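You operate a simulated robot arm through the tools that you are given. There is no shell and no other tool.

You are at the controls of a simulated robot arm. One attempt, no reset.

JOB
Swap the mill's empty canister for the spelt and grind it.
Fine: all of it, into the beaker under the spout, none spilt; the empty one goes on the black plate; leave the dial; mill off after. Set down upright: oats canister.

Only the result counts: the job must be done as asked and must still hold three seconds after the hand-in. Knocking over, shifting, dropping, spilling or breaking anything else fails it.

ROBOT AND FRAMES
A 5-joint arm with a two-finger parallel gripper, fixed in place. Base frame: the origin is at the foot of the arm, x ahead of it, y to its left, z up; the work surface is at about z = 0. Units: cm, rad, N and s.
With the tool pointing down near the work surface it reaches from about 26 to 68 cm from the base axis. Its first joint turns from -1.152 to 1.152 rad. The tool tilts only in the upright plane through the base axis and itself; it spins freely about its own axis. Payload 2.9 kg.
The TCP is the grasp point between the finger pads, 3 cm short of the fingertips. In the tool frame z runs along the fingers and y along their closing line. The gripper opens to 11 cm. The fingers are 2 cm wide and 1 cm thick; the gripper's body (4.8 by 11.2 cm) begins 5.5 cm behind the TCP.
Orientation is that of the tool frame in the base frame, as a unit quaternion [w, x, y, z]. With the fingers straight down and closing along the base's y, the tool's x points along the base's -x, its y along +y and its z along -z.

CONTROLS
- The arm moves only by the tool nudge_tool. Its argument "moves" is a list of rows, each an object of numbers (a shift or turn left out is 0, a gripper value left out holds the last): "rx", "ry", "rz": the turn, a rotation vector about the base's x, y, z in rad; "x", "y", "z": the shift along the base's x, y, z in cm; "fingers": the opening, from 0 (shut) to 1 (fully open). In form: [{"rx": .., "ry": .., "rz": .., "x": .., "y": .., "z": .., "fingers": ..}, ...]. A call has 1 to 20 rows; each row is the pose to reach, as a shift and turn from the pose commanded when the call began. Rows are played at 5 a second. More than 5 cm and 0.15 rad between two rows, or a gripper value outside its range, and nothing of the call is played. Where a pose cannot be reached the arm comes as near as it can. A force on the tool above 40 N (or 10 N above the force at the start of the call, whichever is more), or a blocked arm, ends the call early, and 0.2 s more pass. Each finger travels about 10.8 cm/s and halts on what it meets, pressing with about 22 N; the grip force reading is that of the motor and also rises with nothing between the fingers. The clock runs only during rows and for 0.2 s after the last one: add rows that repeat a pose to give the fingers time. It gives the time, the measured TCP pose, the force on the tool (base axes), the opening and the grip force at its end, in the units of the frame above (readings bear some noise), with the torque about the TCP (base axes, N m) and any sound that the robot's microphone picked up.
- Cameras (640 x 400 px; columns grow to the right, rows downward): "scene" is fixed at [2.85, -44.53, 60.72]; the picture's right is [0.85, -0.52, 0.00], its down [-0.29, -0.47, -0.83] and it looks along [0.44, 0.71, -0.55] (base axes); focal length 360 px, centre (320, 200). "wrist" rides on the gripper at [7.2, 1.7, -10.3] in the tool frame; the picture's right is [-0.23, 0.97, 0.00], its down [-0.76, -0.18, -0.62] and it looks along [-0.61, -0.14, 0.78] (tool axes); focal length 222 px, centre (320, 200). There is no depth. A picture from a camera that has moved, and an enlarged one, comes with that camera's place and axes in the base frame and with its lens.
- grab_frame(camera): a new picture of that camera. The clock stands still meanwhile.
- enlarge(camera, box): a new picture of the part [left, top, right, bottom] of that camera's present view, enlarged. The clock stands still meanwhile.
- sign_off(): hands the job in; it is judged then, once.

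Places have to be worked out from the pictures, the camera data and where the tool is seen. Open the gripper and draw the arm clear of the work before you hand the job in, unless the task says otherwise.

The tools are called after "Request:" as name(argument=value, ...) on one line, values as JSON. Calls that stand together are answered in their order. nudge_tool: Moves the arm, as the interface text tells. Its arguments: {"type":"object","properties":{"moves":{"type":"array"}},"required":["moves"]} The other tools are called the same way: grab_frame (camera) takes a picture; enlarge (camera, box) takes an enlarged picture of a part of a camera's view; sign_off () hands the job in.

At the start:

```text
time: 0.0
eef_pos: [43.47, 14.55, 37.4]
ee_rot: [0.0, 0.0, 1.0, 0.0]
contact_force: [-1.1, 0.2, 0.2]
torque: [-0.03, 0.01, 0.01]
gripper_width: 10.99
gripper_force: 0.0
```

scene: 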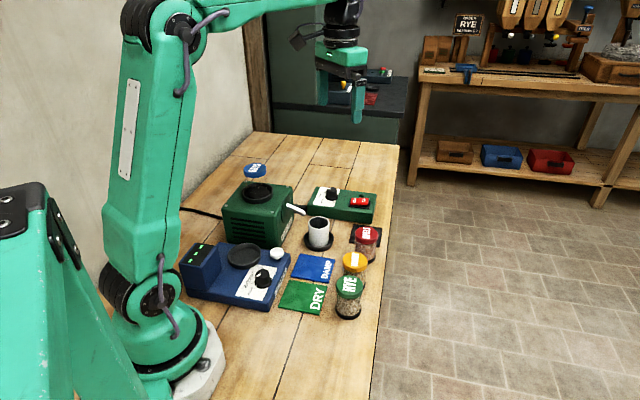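
wrist: 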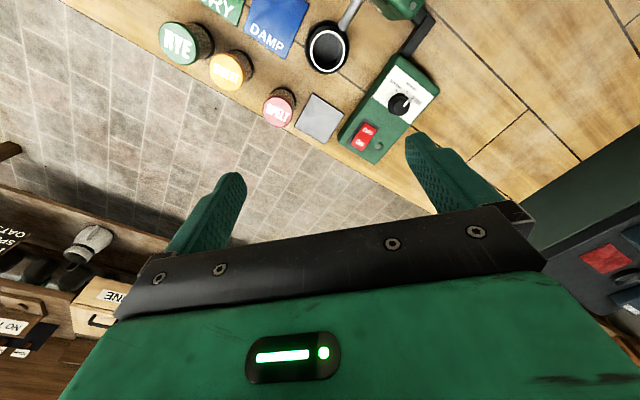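

I'll start by looking closer at the work area in the scene view to identify canisters, mill, plate, dial and switch.

Request:
enlarge(camera="scene", box=[170, 150, 290, 225])

Request:
enlarge(camera="scene", box=[280, 170, 400, 245])

Request:
enlarge(camera="scene", box=[280, 220, 400, 325])

Request:
enlarge(camera="scene", box=[170, 225, 300, 310])

Request:
enlarge(camera="wrist", box=[140, 0, 460, 200])

```text
5.33 times, centred on (230, 188) of scene
camera zoom: at [2.85, -44.53, 60.72], right [0.85, -0.52, 0.0], down [-0.29, -0.47, -0.83], along [0.44, 0.71, -0.55], focal length 1922 px, centre (800, 267)
```

zoom: 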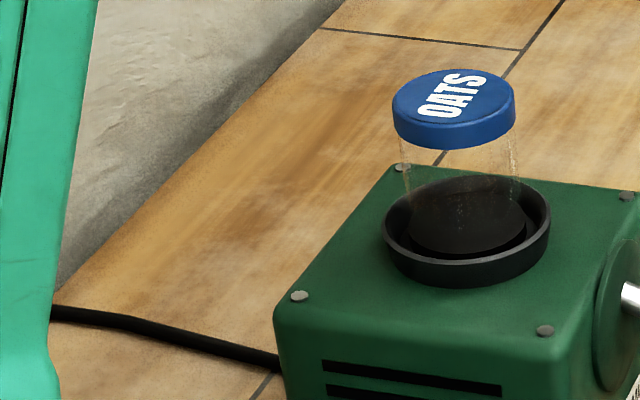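

```text
5.33 times, centred on (340, 208) of scene
camera zoom: at [2.85, -44.53, 60.72], right [0.85, -0.52, 0.0], down [-0.29, -0.47, -0.83], along [0.44, 0.71, -0.55], focal length 1922 px, centre (213, 160)
```

zoom: 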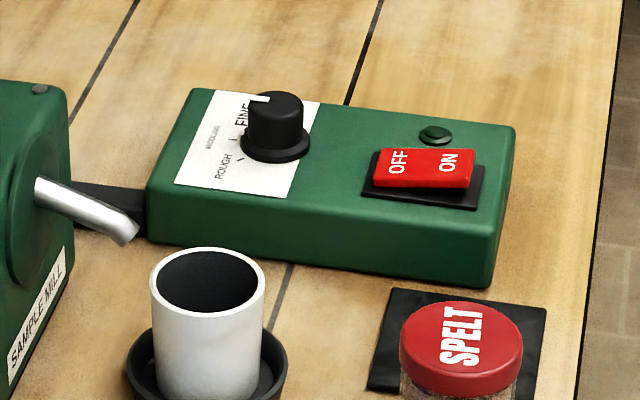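

```text
3.81 times, centred on (340, 272) of scene
camera zoom: at [2.85, -44.53, 60.72], right [0.85, -0.52, 0.0], down [-0.29, -0.47, -0.83], along [0.44, 0.71, -0.55], focal length 1373 px, centre (244, -76)
```

zoom: 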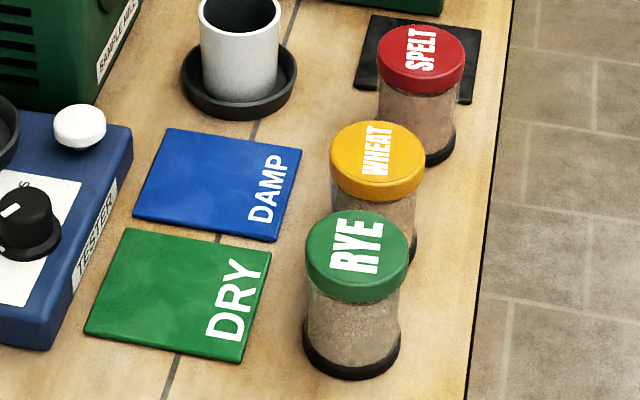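

```text
4.71 times, centred on (235, 268) of scene
camera zoom: at [2.85, -44.53, 60.72], right [0.85, -0.52, 0.0], down [-0.29, -0.47, -0.83], along [0.44, 0.71, -0.55], focal length 1696 px, centre (720, -118)
```

zoom: 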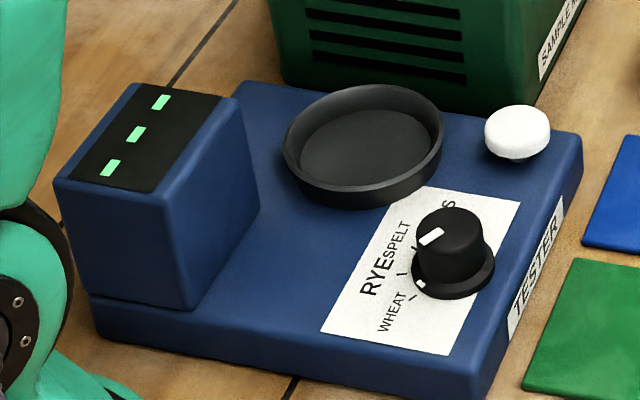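

```text
2.00 times, centred on (300, 100) of wrist
camera zoom: at [36.15, 16.24, 47.71], right [0.23, 0.97, 0.0], down [0.76, -0.18, 0.62], along [0.61, -0.14, -0.78], focal length 444 px, centre (360, 400)
```

zoom: 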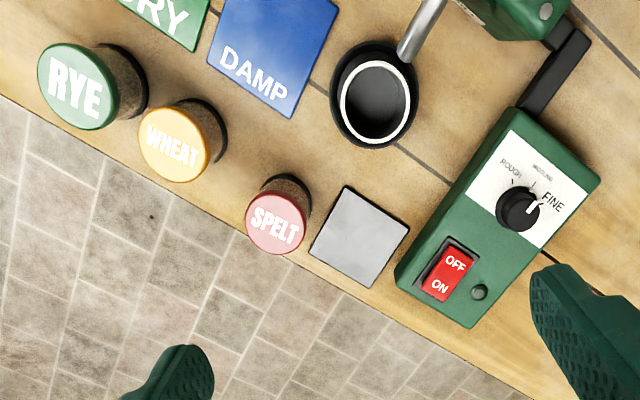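

The pictures show an empty OATS canister in the mill socket (about (28.6, 26.3), lid top near z 20.7), SPELT near (46.6, 6.3), and the black plate near (52, 12.7). I'm moving the wrist camera for a closer look at the mill, spout and beaker.

Request:
nudge_tool(moves=[{"x": -2.5, "y": 1, "z": -1}, {"x": -5, "y": 2, "z": -2}, {"x": -7.5, "y": 3, "z": -3}, {"x": -10, "y": 4, "z": -4}, {"x": -10, "y": 4, "z": -4}])

Request:
grab_frame(camera="wrist")

Request:
grab_frame(camera="scene")

```text
time: 1.2
eef_pos: [33.46, 18.66, 33.5]
ee_rot: [0.0, 0.0, 1.0, -0.001]
contact_force: [0.2, 0.0, 0.8]
torque: [0.05, 0.02, -0.01]
gripper_width: 11.01
gripper_force: 0.2
```

```text
taken
camera wrist: at [26.17, 20.36, 43.71], right [0.23, 0.97, 0.0], down [0.76, -0.18, 0.62], along [0.61, -0.14, -0.78], focal length 222 px, centre (320, 200)
```

wrist: 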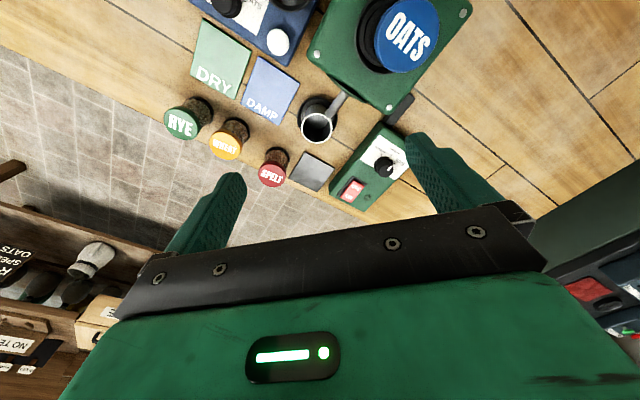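

```text
taken
```

scene: 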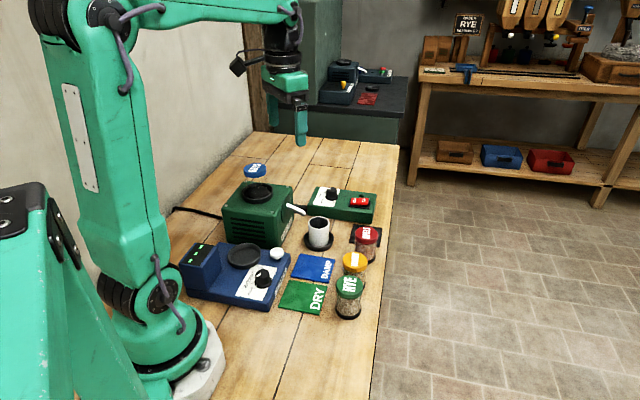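

The mill and OATS lid are now in the wrist view, so I'm enlarging the mill top, the spout and beaker, and the switch box.

Request:
enlarge(camera="wrist", box=[280, 0, 480, 125])

Request:
enlarge(camera="wrist", box=[250, 70, 410, 220])

Request:
enlarge(camera="wrist", box=[285, 75, 365, 155])

Request:
enlarge(camera="scene", box=[280, 190, 350, 260])

```text
3.20 times, centred on (380, 62) of wrist
camera zoom: at [26.17, 20.36, 43.71], right [0.23, 0.97, 0.0], down [0.76, -0.18, 0.62], along [0.61, -0.14, -0.78], focal length 711 px, centre (128, 640)
```

zoom: 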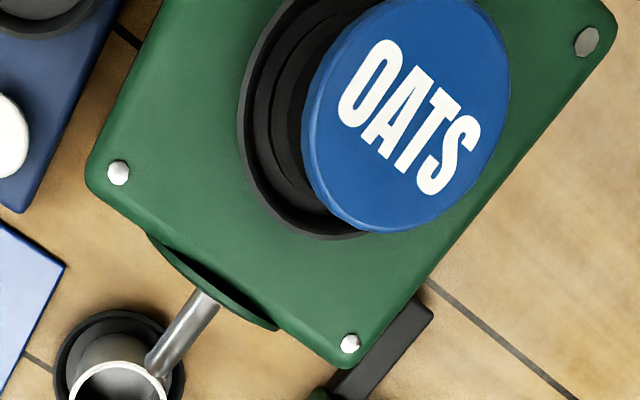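

```text
2.67 times, centred on (330, 145) of wrist
camera zoom: at [26.17, 20.36, 43.71], right [0.23, 0.97, 0.0], down [0.76, -0.18, 0.62], along [0.61, -0.14, -0.78], focal length 592 px, centre (293, 347)
```

zoom: 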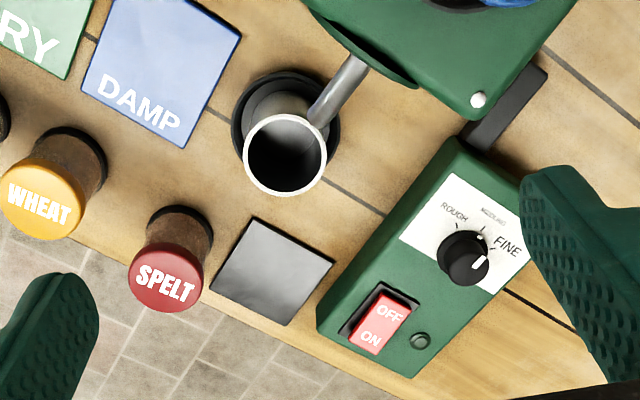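

```text
5.00 times, centred on (325, 115) of wrist
camera zoom: at [26.17, 20.36, 43.71], right [0.23, 0.97, 0.0], down [0.76, -0.18, 0.62], along [0.61, -0.14, -0.78], focal length 1111 px, centre (295, 625)
```

zoom: 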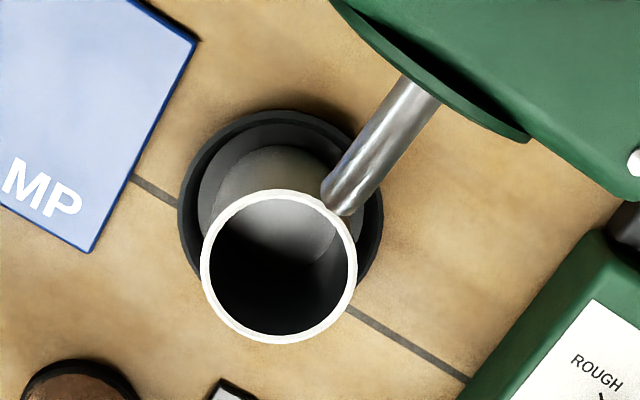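

```text
5.71 times, centred on (315, 225) of scene
camera zoom: at [2.85, -44.53, 60.72], right [0.85, -0.52, 0.0], down [-0.29, -0.47, -0.83], along [0.44, 0.71, -0.55], focal length 2059 px, centre (349, 57)
```

zoom: 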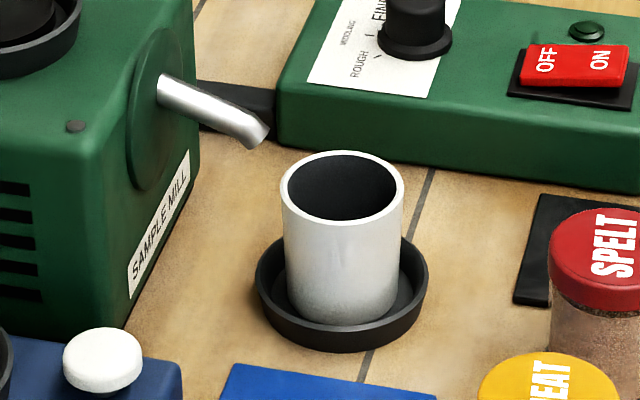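

The spout line points at the beaker's centre and the beaker sits concentric in its dish, so I'll leave both alone. Next I'm hovering over OATS at about (28.6, 26.3, 31) to pin down its position.

Request:
nudge_tool(moves=[{"x": -1.2, "y": 1.9, "z": -0.6}, {"x": -2.5, "y": 3.8, "z": -1.2}, {"x": -3.7, "y": 5.7, "z": -1.8}, {"x": -4.9, "y": 7.6, "z": -2.4}, {"x": -4.9, "y": 7.6, "z": -2.4}])

Request:
grab_frame(camera="wrist")

Request:
enlarge(camera="wrist", box=[220, 20, 420, 145])

Request:
enlarge(camera="scene", box=[220, 100, 320, 220])

```text
time: 2.4
eef_pos: [28.58, 26.07, 30.81]
ee_rot: [0.0, 0.001, 1.0, 0.0]
contact_force: [1.6, -0.4, 0.4]
torque: [-0.02, 0.04, 0.0]
gripper_width: 11.0
gripper_force: 0.1
```

```text
taken
camera wrist: at [21.25, 27.73, 41.18], right [0.23, 0.97, 0.0], down [0.76, -0.18, 0.62], along [0.61, -0.14, -0.78], focal length 222 px, centre (320, 200)
```

wrist: 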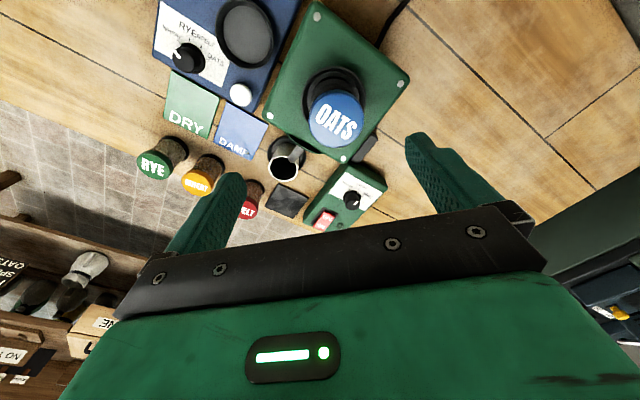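

```text
3.20 times, centred on (320, 82) of wrist
camera zoom: at [21.25, 27.73, 41.18], right [0.23, 0.97, 0.0], down [0.76, -0.18, 0.62], along [0.61, -0.14, -0.78], focal length 711 px, centre (320, 576)
```

zoom: 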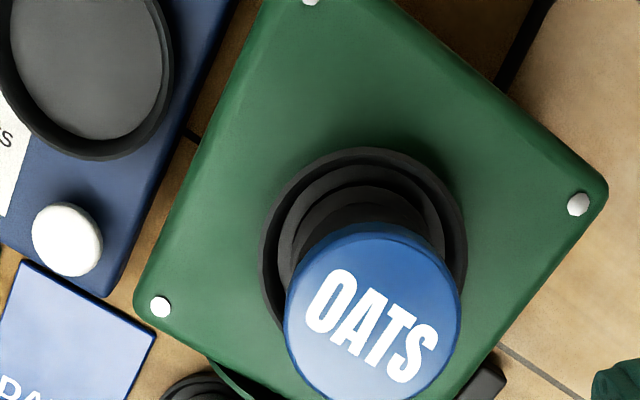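

```text
3.33 times, centred on (270, 160) of scene
camera zoom: at [2.85, -44.53, 60.72], right [0.85, -0.52, 0.0], down [-0.29, -0.47, -0.83], along [0.44, 0.71, -0.55], focal length 1201 px, centre (487, 333)
```

zoom: 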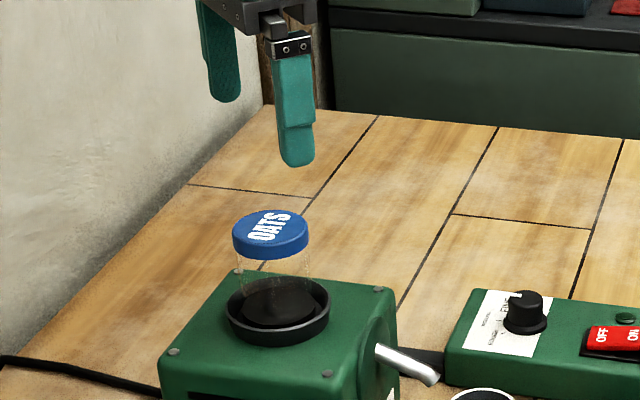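

The lid was cut off in that view, so I'm enlarging both OATS and the socket ring fully.

Request:
enlarge(camera="wrist", box=[280, 55, 392, 160])

Request:
enlarge(camera="scene", box=[235, 155, 285, 210])

Request:
enlarge(camera="wrist", box=[290, 150, 400, 240])

```text
3.81 times, centred on (336, 108) of wrist
camera zoom: at [21.25, 27.73, 41.18], right [0.23, 0.97, 0.0], down [0.76, -0.18, 0.62], along [0.61, -0.14, -0.78], focal length 846 px, centre (259, 552)
```

zoom: 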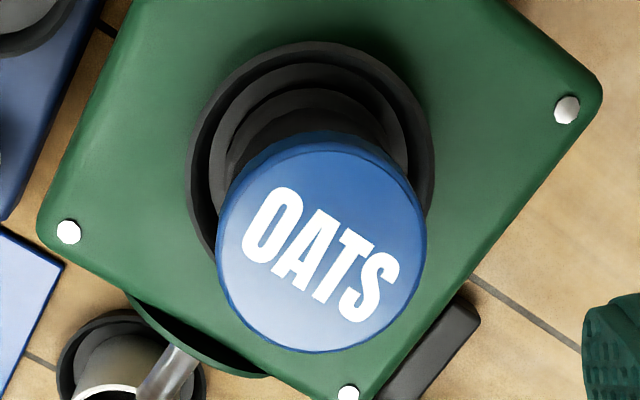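

```text
7.27 times, centred on (260, 182) of scene
camera zoom: at [2.85, -44.53, 60.72], right [0.85, -0.52, 0.0], down [-0.29, -0.47, -0.83], along [0.44, 0.71, -0.55], focal length 2621 px, centre (756, 327)
```

zoom: 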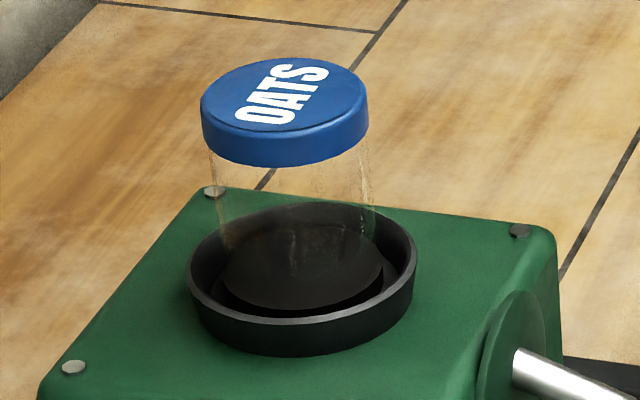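

```text
4.44 times, centred on (345, 195) of wrist
camera zoom: at [21.25, 27.73, 41.18], right [0.23, 0.97, 0.0], down [0.76, -0.18, 0.62], along [0.61, -0.14, -0.78], focal length 987 px, centre (209, 222)
```

zoom: 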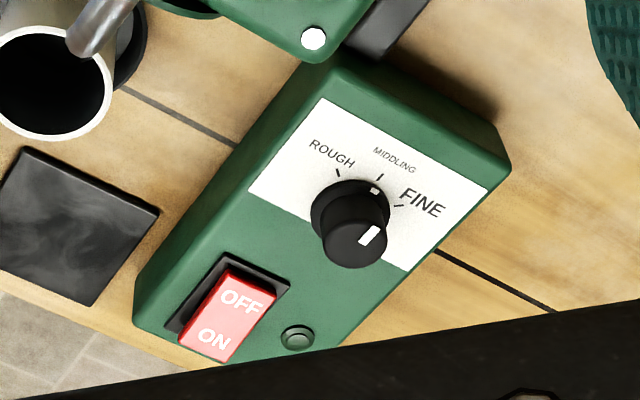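

The dial's pointer needs checking before anything else, so I'm enlarging it in both views.

Request:
enlarge(camera="scene", box=[312, 182, 352, 207])

Request:
enlarge(camera="wrist", box=[335, 170, 395, 215])

Request:
enlarge(camera="scene", box=[340, 190, 380, 215])

```text
16.00 times, centred on (332, 194) of scene
camera zoom: at [2.85, -44.53, 60.72], right [0.85, -0.52, 0.0], down [-0.29, -0.47, -0.83], along [0.44, 0.71, -0.55], focal length 5766 px, centre (128, 288)
```

zoom: 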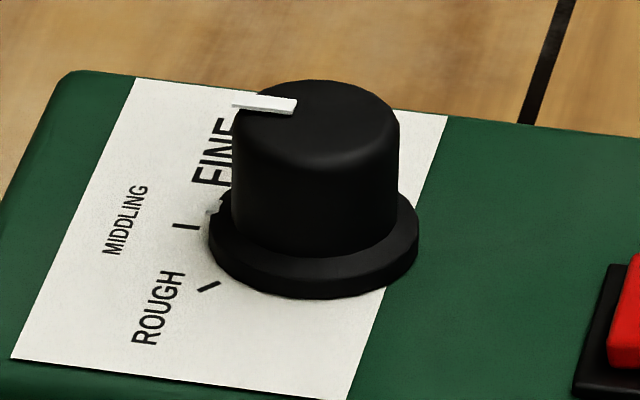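

```text
8.89 times, centred on (365, 192) of wrist
camera zoom: at [21.25, 27.73, 41.18], right [0.23, 0.97, 0.0], down [0.76, -0.18, 0.62], along [0.61, -0.14, -0.78], focal length 1974 px, centre (-80, 267)
```

zoom: 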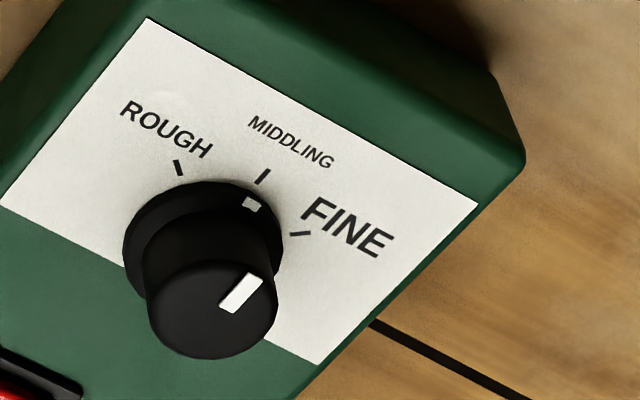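

```text
16.00 times, centred on (360, 202) of scene
camera zoom: at [2.85, -44.53, 60.72], right [0.85, -0.52, 0.0], down [-0.29, -0.47, -0.83], along [0.44, 0.71, -0.55], focal length 5766 px, centre (-320, 160)
```

zoom: 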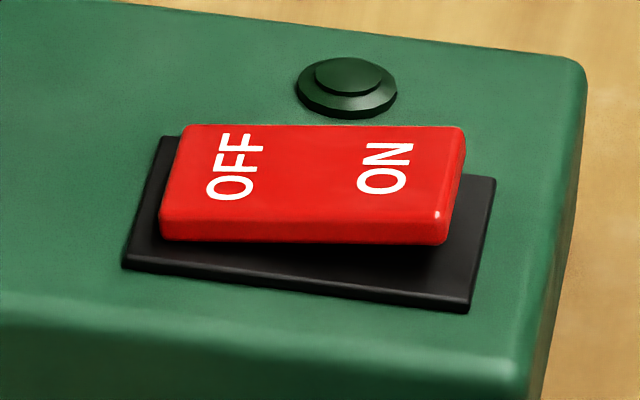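

The rocker is in the OFF position (its ON end is raised), and the dial points near MIDDLING. The job says to leave the dial, so I won't touch it. OATS triangulates to about (28.75, 27.5) with its lid top at z 20.1, so I'm centring over it and turning the closing line to about 135°.

Request:
nudge_tool(moves=[{"x": 0.03, "y": 0.25, "rz": 0.131}, {"x": 0.06, "y": 0.5, "rz": 0.262}, {"x": 0.1, "y": 0.75, "rz": 0.393}, {"x": 0.13, "y": 1.0, "rz": 0.524}, {"x": 0.16, "y": 1.2, "rz": 0.654}, {"x": 0.2, "y": 1.35, "rz": 0.785}, {"x": 0.2, "y": 1.35, "z": -3, "rz": 0.785}, {"x": 0.2, "y": 1.35, "z": -6, "rz": 0.785}, {"x": 0.2, "y": 1.35, "z": -6, "rz": 0.785}])

Request:
grab_frame(camera="wrist")

Request:
enlarge(camera="scene", box=[210, 110, 310, 230])

```text
time: 4.4
eef_pos: [28.81, 27.72, 24.91]
ee_rot: [0.0, -0.382, 0.924, 0.001]
contact_force: [0.6, -0.2, 0.1]
torque: [-0.02, -0.01, 0.02]
gripper_width: 10.99
gripper_force: 0.1
```

```text
taken
camera wrist: at [22.43, 23.64, 35.21], right [-0.53, 0.85, 0.0], down [0.66, 0.41, 0.62], along [0.53, 0.33, -0.78], focal length 222 px, centre (320, 200)
```

wrist: 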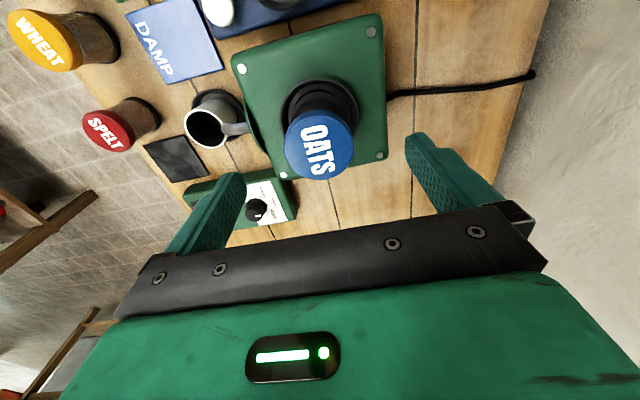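

```text
3.33 times, centred on (260, 170) of scene
camera zoom: at [2.85, -44.53, 60.72], right [0.85, -0.52, 0.0], down [-0.29, -0.47, -0.83], along [0.44, 0.71, -0.55], focal length 1201 px, centre (520, 300)
```

zoom: 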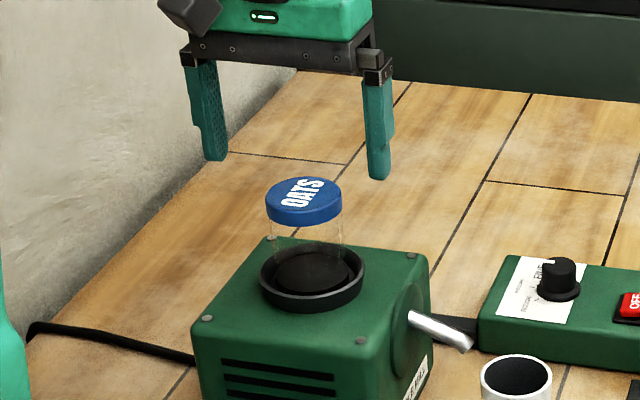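

I'm zooming on the lid to check its centring against the predicted tool-axis point, which is pixel (320, 150) at lid height.

Request:
enlarge(camera="wrist", box=[270, 70, 370, 195])

```text
3.20 times, centred on (320, 132) of wrist
camera zoom: at [22.43, 23.64, 35.21], right [-0.53, 0.85, 0.0], down [0.66, 0.41, 0.62], along [0.53, 0.33, -0.78], focal length 711 px, centre (320, 416)
```

zoom: 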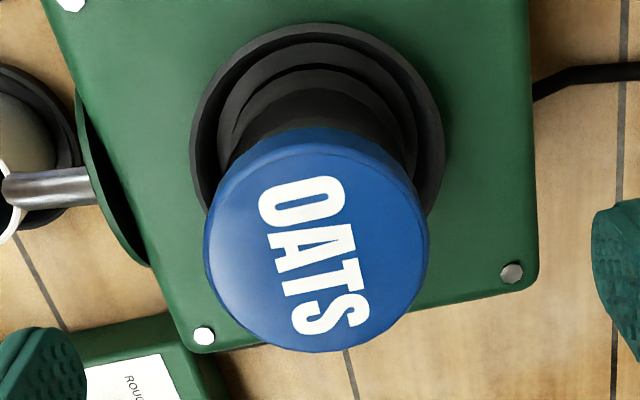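

OATS is centred within about 0.2 cm. Descending to z 18.9 so the fingers straddle the lid, then closing.

Request:
nudge_tool(moves=[{"z": -2, "fingers": 1}, {"z": -4, "fingers": 1}, {"z": -6.1, "fingers": 1}, {"z": -6.1, "fingers": 1}])

Request:
grab_frame(camera="wrist")

Request:
enlarge(camera="scene", box=[210, 120, 310, 230])

```text
time: 5.4
eef_pos: [28.65, 27.71, 18.79]
ee_rot: [-0.001, -0.382, 0.924, 0.0]
contact_force: [-0.5, -1.0, -0.7]
torque: [-0.03, -0.01, 0.03]
gripper_width: 11.02
gripper_force: 0.1
```

```text
taken
camera wrist: at [22.31, 23.73, 29.08], right [-0.53, 0.85, 0.0], down [0.66, 0.41, 0.62], along [0.53, 0.33, -0.78], focal length 222 px, centre (320, 200)
```

wrist: 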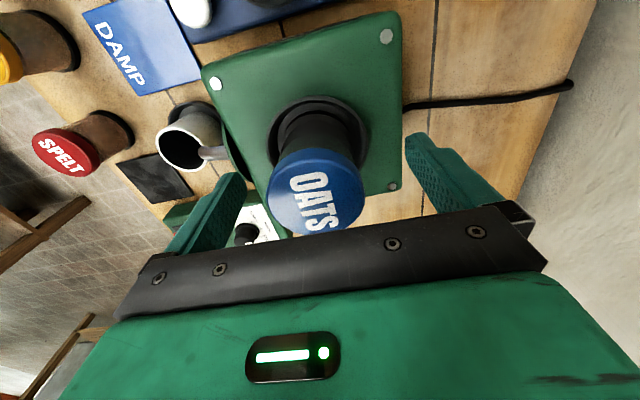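

```text
3.64 times, centred on (260, 175) of scene
camera zoom: at [2.85, -44.53, 60.72], right [0.85, -0.52, 0.0], down [-0.29, -0.47, -0.83], along [0.44, 0.71, -0.55], focal length 1310 px, centre (538, 291)
```

zoom: 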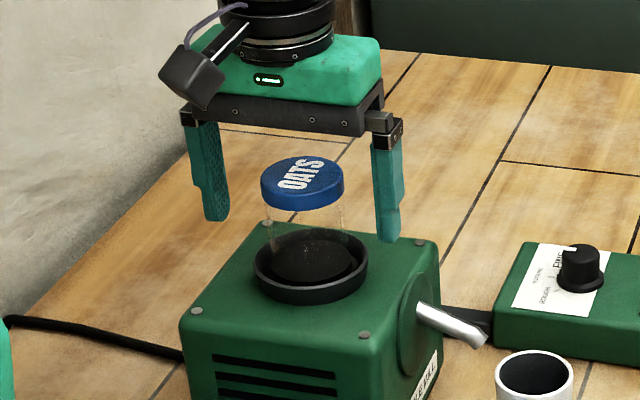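

The fingers straddle the lid symmetrically. Closing on it now.

Request:
nudge_tool(moves=[{"fingers": 0.6}, {"fingers": 0.4}, {"fingers": 0.0}, {"fingers": 0.0}, {"fingers": 0.0}])

Request:
grab_frame(camera="wrist")

Request:
enlarge(camera="scene", box=[210, 120, 310, 230])

```text
time: 6.6
eef_pos: [28.72, 27.79, 18.87]
ee_rot: [0.0, -0.384, 0.923, 0.0]
contact_force: [0.5, 1.2, -0.1]
torque: [0.1, 0.06, -0.02]
gripper_width: 5.25
gripper_force: 21.7
```

```text
taken
camera wrist: at [22.32, 23.73, 29.11], right [-0.53, 0.85, 0.0], down [0.66, 0.41, 0.62], along [0.53, 0.33, -0.78], focal length 222 px, centre (320, 200)
```

wrist: 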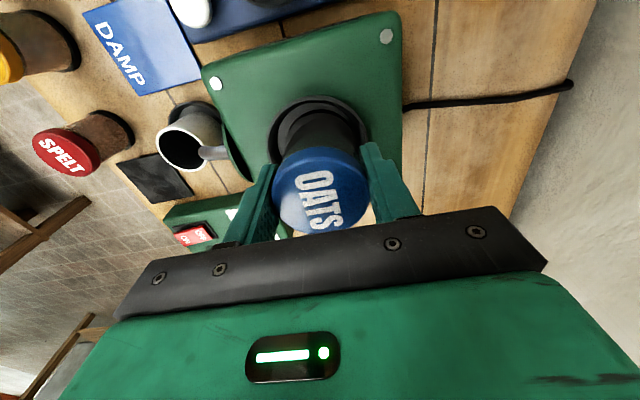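

```text
3.64 times, centred on (260, 175) of scene
camera zoom: at [2.85, -44.53, 60.72], right [0.85, -0.52, 0.0], down [-0.29, -0.47, -0.83], along [0.44, 0.71, -0.55], focal length 1310 px, centre (538, 291)
```

zoom: 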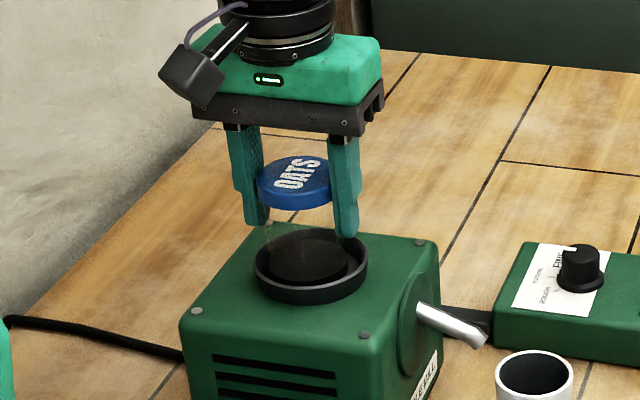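

Gripped at 5.25 cm width with 21.7 N. Lifting slowly and watching the force for any latch.

Request:
nudge_tool(moves=[{"z": 0.3}, {"z": 0.7}, {"z": 1.2}, {"z": 2.0}])

Request:
enlarge(camera="scene", box=[210, 120, 310, 230])

```text
time: 7.6
eef_pos: [28.74, 27.45, 20.94]
ee_rot: [0.001, -0.383, 0.924, 0.0]
contact_force: [0.2, -0.1, -1.9]
torque: [-0.04, 0.01, 0.03]
gripper_width: 5.23
gripper_force: 21.9
```

```text
3.64 times, centred on (260, 175) of scene
camera zoom: at [2.85, -44.53, 60.72], right [0.85, -0.52, 0.0], down [-0.29, -0.47, -0.83], along [0.44, 0.71, -0.55], focal length 1310 px, centre (538, 291)
```

zoom: 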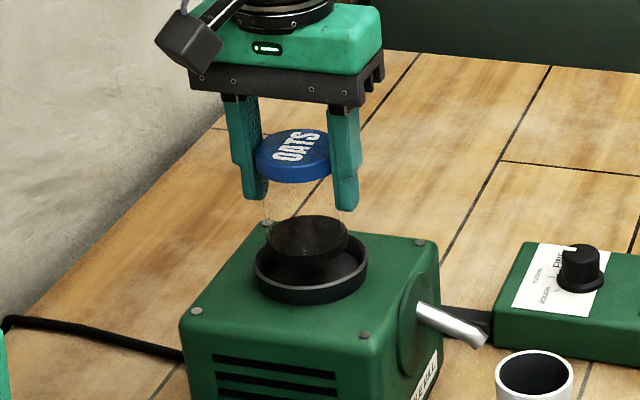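

It lifts out freely with no latch. Raising it further, then viewing the empty socket to measure its centre.

Request:
nudge_tool(moves=[{"z": 2}, {"z": 4.5}, {"z": 7}, {"z": 9}, {"z": 9}])

Request:
enlarge(camera="wrist", box=[250, 20, 400, 160])

Request:
enlarge(camera="scene", box=[230, 170, 290, 215])

Request:
grab_frame(camera="wrist")

```text
time: 8.8
eef_pos: [28.71, 27.46, 29.98]
ee_rot: [0.0, -0.383, 0.924, 0.0]
contact_force: [0.2, -0.3, -2.4]
torque: [0.03, 0.02, 0.01]
gripper_width: 5.24
gripper_force: 21.8
```

```text
2.86 times, centred on (325, 90) of wrist
camera zoom: at [22.35, 23.49, 40.18], right [-0.53, 0.85, 0.0], down [0.66, 0.41, 0.62], along [0.53, 0.33, -0.78], focal length 635 px, centre (306, 514)
```

zoom: 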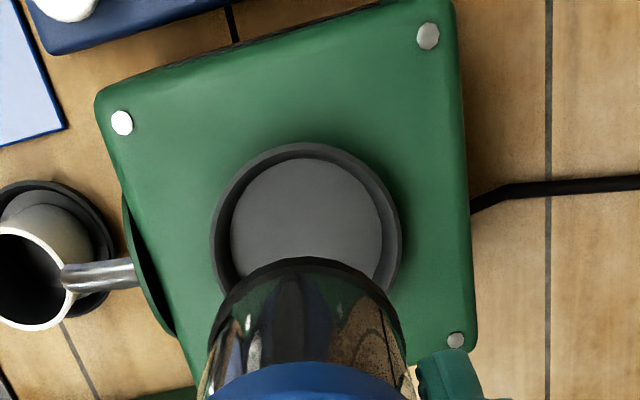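

```text
8.89 times, centred on (260, 192) of scene
camera zoom: at [2.85, -44.53, 60.72], right [0.85, -0.52, 0.0], down [-0.29, -0.47, -0.83], along [0.44, 0.71, -0.55], focal length 3203 px, centre (853, 267)
```

zoom: 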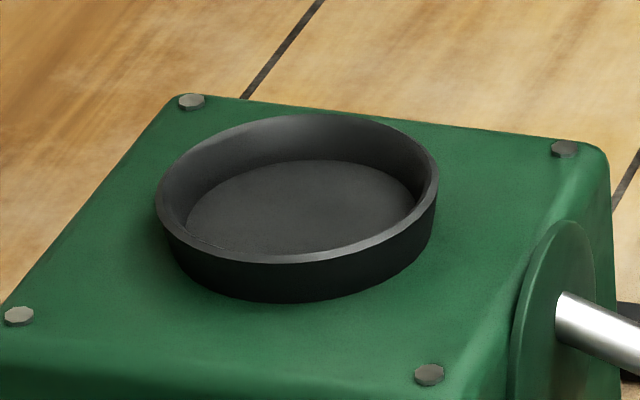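

```text
taken
camera wrist: at [22.35, 23.49, 40.18], right [-0.53, 0.85, 0.0], down [0.66, 0.41, 0.62], along [0.53, 0.33, -0.78], focal length 222 px, centre (320, 200)
```

wrist: 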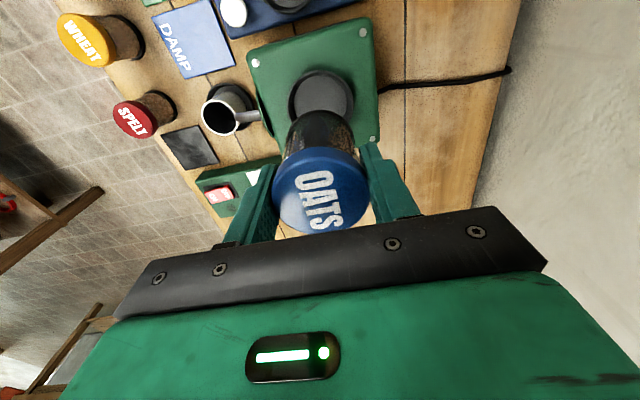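

The socket centre works out to (28.83, 27.43). The plate is an 8 cm square centred near (51.8, 12.45) with its sides at ±45°, so I'm carrying OATS over it and staying high.

Request:
nudge_tool(moves=[{"x": 1.5, "y": -1.0, "z": 0}, {"x": 4, "y": -2.6, "z": 0}, {"x": 7, "y": -4.6, "z": 0}, {"x": 10, "y": -6.5, "z": 0}, {"x": 13, "y": -8.5, "z": -1}, {"x": 16, "y": -10.5, "z": -3}, {"x": 19, "y": -12.4, "z": -5}, {"x": 21.5, "y": -14.05, "z": -7.5}, {"x": 23.03, "y": -15.05, "z": -10}, {"x": 23.03, "y": -15.05, "z": -10}, {"x": 23.03, "y": -15.05, "z": -10}])

Request:
grab_frame(camera="wrist")

Request:
grab_frame(camera="scene")

```text
time: 11.2
eef_pos: [51.82, 12.38, 19.91]
ee_rot: [0.0, -0.382, 0.924, 0.0]
contact_force: [-0.9, -0.1, -2.8]
torque: [0.01, 0.0, 0.01]
gripper_width: 5.21
gripper_force: 21.3
```

```text
taken
camera wrist: at [45.37, 8.46, 30.18], right [-0.53, 0.85, 0.0], down [0.66, 0.41, 0.62], along [0.53, 0.33, -0.78], focal length 222 px, centre (320, 200)
```

wrist: 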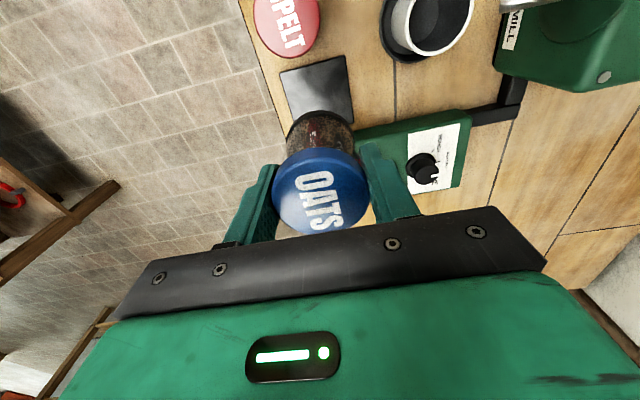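

```text
taken
```

scene: 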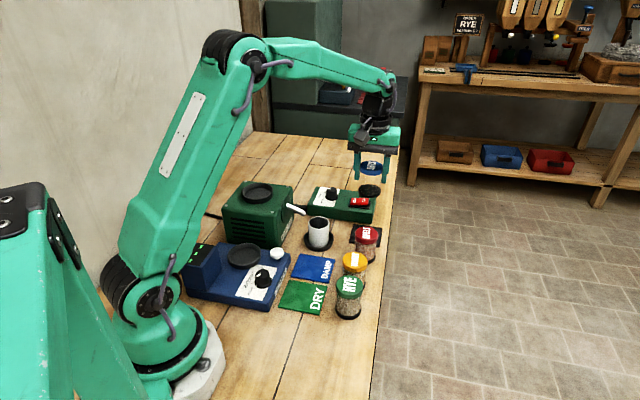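

The plate is confirmed at about (51.9, 12.5), right under the canister. Descending to just above it.

Request:
nudge_tool(moves=[{"z": -2}, {"z": -4.5}, {"z": -7}, {"z": -9.5}, {"z": -11.3}, {"z": -11.9}, {"z": -11.9}])

Request:
grab_frame(camera="wrist")

Request:
enlarge(camera="scene", box=[310, 150, 410, 260])

```text
time: 12.8
eef_pos: [51.88, 12.43, 8.01]
ee_rot: [-0.001, -0.383, 0.924, 0.0]
contact_force: [-0.4, 0.3, -1.8]
torque: [-0.01, 0.03, 0.04]
gripper_width: 5.23
gripper_force: 22.1
```

```text
taken
camera wrist: at [45.4, 8.49, 18.31], right [-0.53, 0.85, 0.0], down [0.66, 0.41, 0.62], along [0.53, 0.33, -0.78], focal length 222 px, centre (320, 200)
```

wrist: 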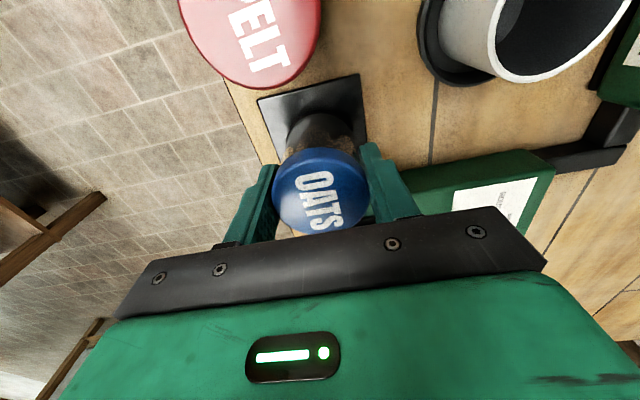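

```text
3.64 times, centred on (360, 205) of scene
camera zoom: at [2.85, -44.53, 60.72], right [0.85, -0.52, 0.0], down [-0.29, -0.47, -0.83], along [0.44, 0.71, -0.55], focal length 1310 px, centre (174, 182)
```

zoom: 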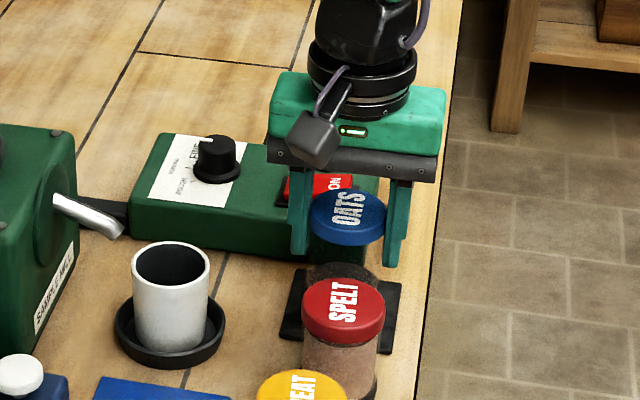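

About 1.2 cm of gap is left by my estimate. Lowering in small steps and watching the force.

Request:
nudge_tool(moves=[{"z": -0.25}, {"z": -0.5}, {"z": -0.75}, {"z": -0.9}, {"z": -0.9}])

Request:
enlarge(camera="wrist", box=[240, 60, 400, 180])

```text
time: 14.0
eef_pos: [51.81, 12.51, 7.08]
ee_rot: [0.001, -0.383, 0.924, 0.0]
contact_force: [0.6, -0.9, -1.6]
torque: [0.0, -0.01, 0.0]
gripper_width: 5.23
gripper_force: 22.3
```

```text
3.33 times, centred on (320, 120) of wrist
camera zoom: at [45.4, 8.48, 17.42], right [-0.53, 0.85, 0.0], down [0.66, 0.41, 0.62], along [0.53, 0.33, -0.78], focal length 740 px, centre (320, 467)
```

zoom: 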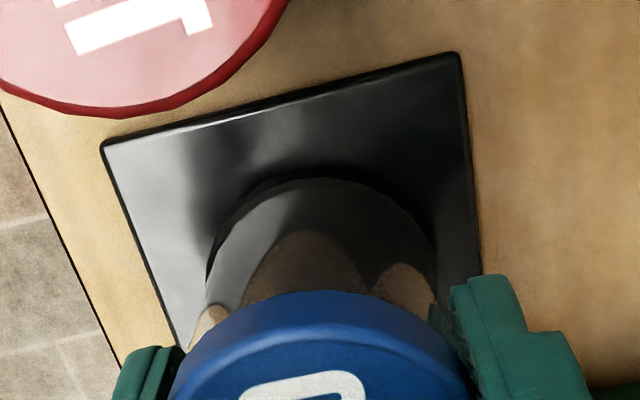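

No contact yet (force still just the canister's weight). Continuing down in 0.1 cm steps.

Request:
nudge_tool(moves=[{"z": -0.1}, {"z": -0.2}, {"z": -0.2}])

Request:
nudge_tool(moves=[{"z": -0.1}, {"z": -0.2}, {"z": -0.2}])

```text
time: 14.8
eef_pos: [51.88, 12.46, 7.02]
ee_rot: [0.0, -0.383, 0.924, 0.001]
contact_force: [0.5, 0.4, -2.2]
torque: [-0.03, 0.01, -0.03]
gripper_width: 5.24
gripper_force: 21.7
```

```text
time: 15.6
eef_pos: [51.77, 12.39, 6.87]
ee_rot: [0.001, -0.383, 0.924, 0.0]
contact_force: [-6.7, -0.8, 14.7]
torque: [-0.14, 0.46, -0.03]
gripper_width: 5.25
gripper_force: 21.8
```

Contact is clear: +14.7 N with the TCP at about 6.85. I'm easing up slightly to unload, then opening the fingers.

Request:
nudge_tool(moves=[{"z": 0.1}, {"z": 0.1}])

Request:
nudge_tool(moves=[{"z": 0.1, "fingers": 0.55}, {"z": 0.1, "fingers": 0.65}, {"z": 0.1, "fingers": 0.75}, {"z": 0.1, "fingers": 0.75}])

Request:
grab_frame(camera="wrist")

Request:
enlarge(camera="scene", box=[310, 150, 410, 260])

```text
time: 16.2
eef_pos: [51.95, 12.47, 6.91]
ee_rot: [0.001, -0.382, 0.924, 0.001]
contact_force: [-0.9, -3.0, 7.7]
torque: [-0.29, 0.07, -0.02]
gripper_width: 5.23
gripper_force: 22.3
```

```text
time: 17.2
eef_pos: [51.76, 12.33, 7.01]
ee_rot: [-0.001, -0.383, 0.924, 0.0]
contact_force: [0.1, -0.4, 0.2]
torque: [-0.01, -0.01, 0.03]
gripper_width: 8.24
gripper_force: 0.0
```

```text
taken
camera wrist: at [45.38, 8.5, 17.26], right [-0.53, 0.85, 0.0], down [0.66, 0.41, 0.62], along [0.53, 0.33, -0.78], focal length 222 px, centre (320, 200)
```

wrist: 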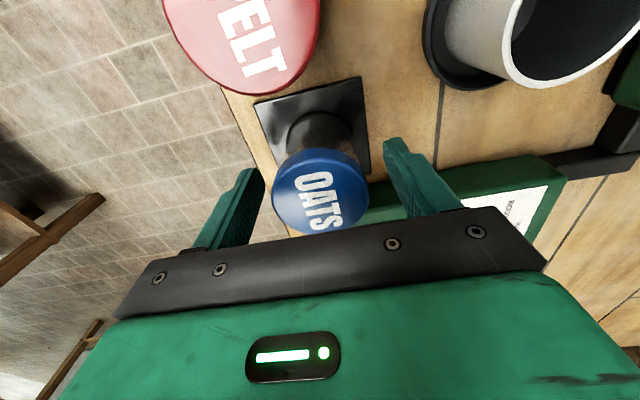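

```text
3.64 times, centred on (360, 205) of scene
camera zoom: at [2.85, -44.53, 60.72], right [0.85, -0.52, 0.0], down [-0.29, -0.47, -0.83], along [0.44, 0.71, -0.55], focal length 1310 px, centre (174, 182)
```

zoom: 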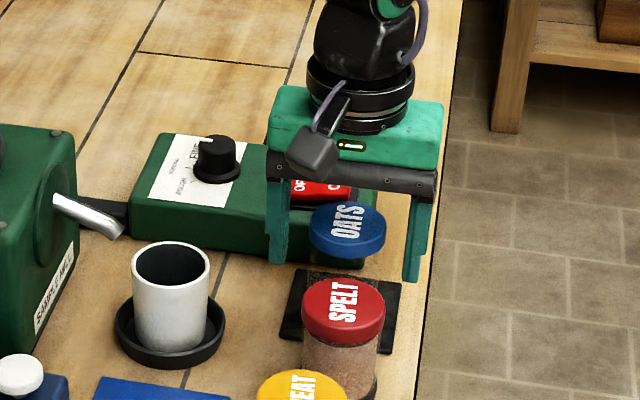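

OATS stands upright in the middle of the plate. Lifting straight up, then moving over SPELT at roughly (46.35, 6.2).

Request:
nudge_tool(moves=[{"z": 2, "fingers": 0.75}, {"z": 5}, {"z": 8}, {"z": 11}, {"z": 13}, {"x": -2.5, "y": -3, "z": 13}, {"x": -5.5, "y": -6.25, "z": 13, "fingers": 0.85}, {"x": -5.5, "y": -6.25, "z": 11, "fingers": 0.85}, {"x": -5.5, "y": -6.25, "z": 9, "fingers": 0.85}, {"x": -5.5, "y": -6.25, "z": 9, "fingers": 0.85}])

Request:
grab_frame(camera="wrist")

Request:
enlarge(camera="wrist", box=[250, 70, 390, 190])

Request:
enlarge(camera="scene", box=[310, 170, 410, 280])

```text
time: 19.4
eef_pos: [46.17, 6.26, 15.95]
ee_rot: [0.001, -0.383, 0.924, -0.001]
contact_force: [-0.3, -0.4, 1.1]
torque: [0.04, 0.01, -0.02]
gripper_width: 9.37
gripper_force: 0.1
```

```text
taken
camera wrist: at [39.82, 2.28, 26.22], right [-0.53, 0.85, 0.0], down [0.66, 0.41, 0.62], along [0.53, 0.33, -0.78], focal length 222 px, centre (320, 200)
```

wrist: 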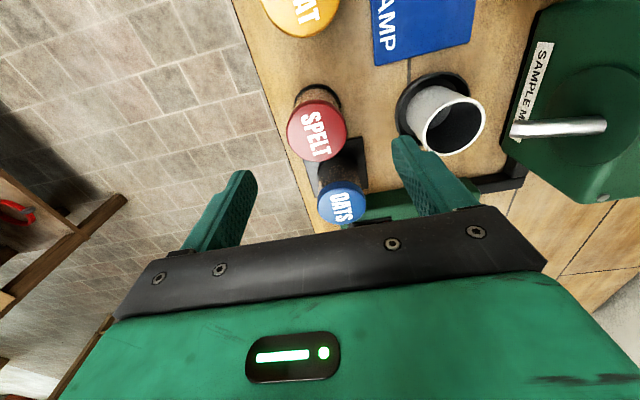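

```text
3.33 times, centred on (320, 130) of wrist
camera zoom: at [39.82, 2.28, 26.22], right [-0.53, 0.85, 0.0], down [0.66, 0.41, 0.62], along [0.53, 0.33, -0.78], focal length 740 px, centre (320, 433)
```

zoom: 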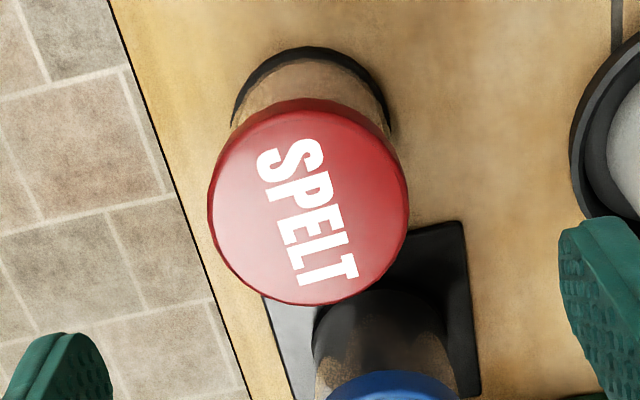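

```text
3.64 times, centred on (360, 225) of scene
camera zoom: at [2.85, -44.53, 60.72], right [0.85, -0.52, 0.0], down [-0.29, -0.47, -0.83], along [0.44, 0.71, -0.55], focal length 1310 px, centre (174, 109)
```

zoom: 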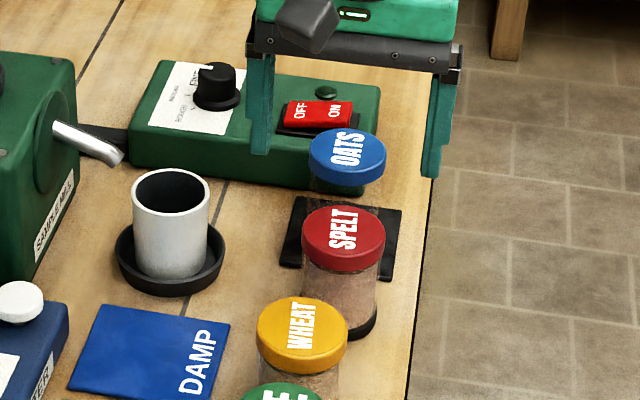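

SPELT's lid sits about 0.3 cm to image-left of the tool axis. I'll shift by (0.16, -0.27) and descend around it.

Request:
nudge_tool(moves=[{"x": 0.16, "y": -0.27, "z": -1.5, "fingers": 0.85}, {"x": 0.16, "y": -0.27, "z": -4}, {"x": 0.16, "y": -0.27, "z": -6.5}, {"x": 0.16, "y": -0.27, "z": -8.5}, {"x": 0.16, "y": -0.27, "z": -9.4}, {"x": 0.16, "y": -0.27, "z": -9.4}])

Request:
grab_frame(camera="wrist")

Request:
enlarge(camera="scene", box=[310, 170, 410, 280])

```text
time: 20.8
eef_pos: [46.44, 6.08, 6.54]
ee_rot: [0.0, -0.383, 0.924, 0.0]
contact_force: [-0.2, 1.3, -0.3]
torque: [0.04, -0.01, 0.06]
gripper_width: 9.35
gripper_force: 0.1
```

```text
taken
camera wrist: at [40.05, 2.08, 16.78], right [-0.53, 0.85, 0.0], down [0.66, 0.41, 0.62], along [0.53, 0.33, -0.78], focal length 222 px, centre (320, 200)
```

wrist: 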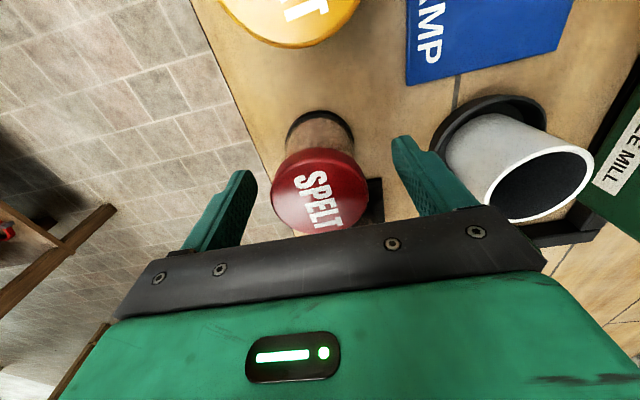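

```text
3.64 times, centred on (360, 225) of scene
camera zoom: at [2.85, -44.53, 60.72], right [0.85, -0.52, 0.0], down [-0.29, -0.47, -0.83], along [0.44, 0.71, -0.55], focal length 1310 px, centre (174, 109)
```

zoom: 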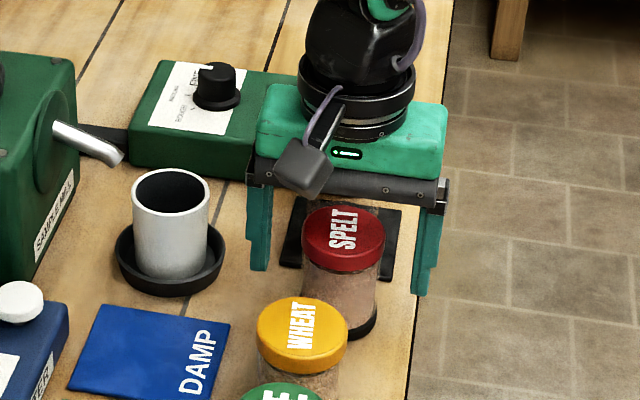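

SPELT is centred between the fingers. Closing the grip.

Request:
nudge_tool(moves=[{"fingers": 0.6}, {"fingers": 0.45}, {"fingers": 0.0}, {"fingers": 0.0}, {"fingers": 0.0}])

Request:
nudge_tool(moves=[{"z": 0.4}, {"z": 1.0}, {"z": 2.0}, {"z": 2.0}])

Request:
enlarge(camera="scene", box=[310, 170, 410, 280])

```text
time: 22.0
eef_pos: [46.48, 5.99, 6.47]
ee_rot: [0.0, -0.383, 0.924, 0.0]
contact_force: [0.8, 0.3, 0.1]
torque: [0.02, 0.0, 0.0]
gripper_width: 5.31
gripper_force: 22.1
```

```text
time: 23.0
eef_pos: [46.48, 5.96, 8.58]
ee_rot: [0.0, -0.383, 0.924, 0.0]
contact_force: [-0.5, -0.5, -1.5]
torque: [0.0, 0.0, -0.02]
gripper_width: 5.31
gripper_force: 22.0
```

```text
3.64 times, centred on (360, 225) of scene
camera zoom: at [2.85, -44.53, 60.72], right [0.85, -0.52, 0.0], down [-0.29, -0.47, -0.83], along [0.44, 0.71, -0.55], focal length 1310 px, centre (174, 109)
```

zoom: 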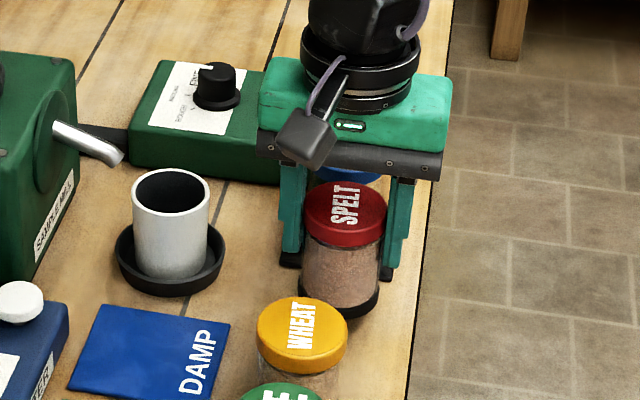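

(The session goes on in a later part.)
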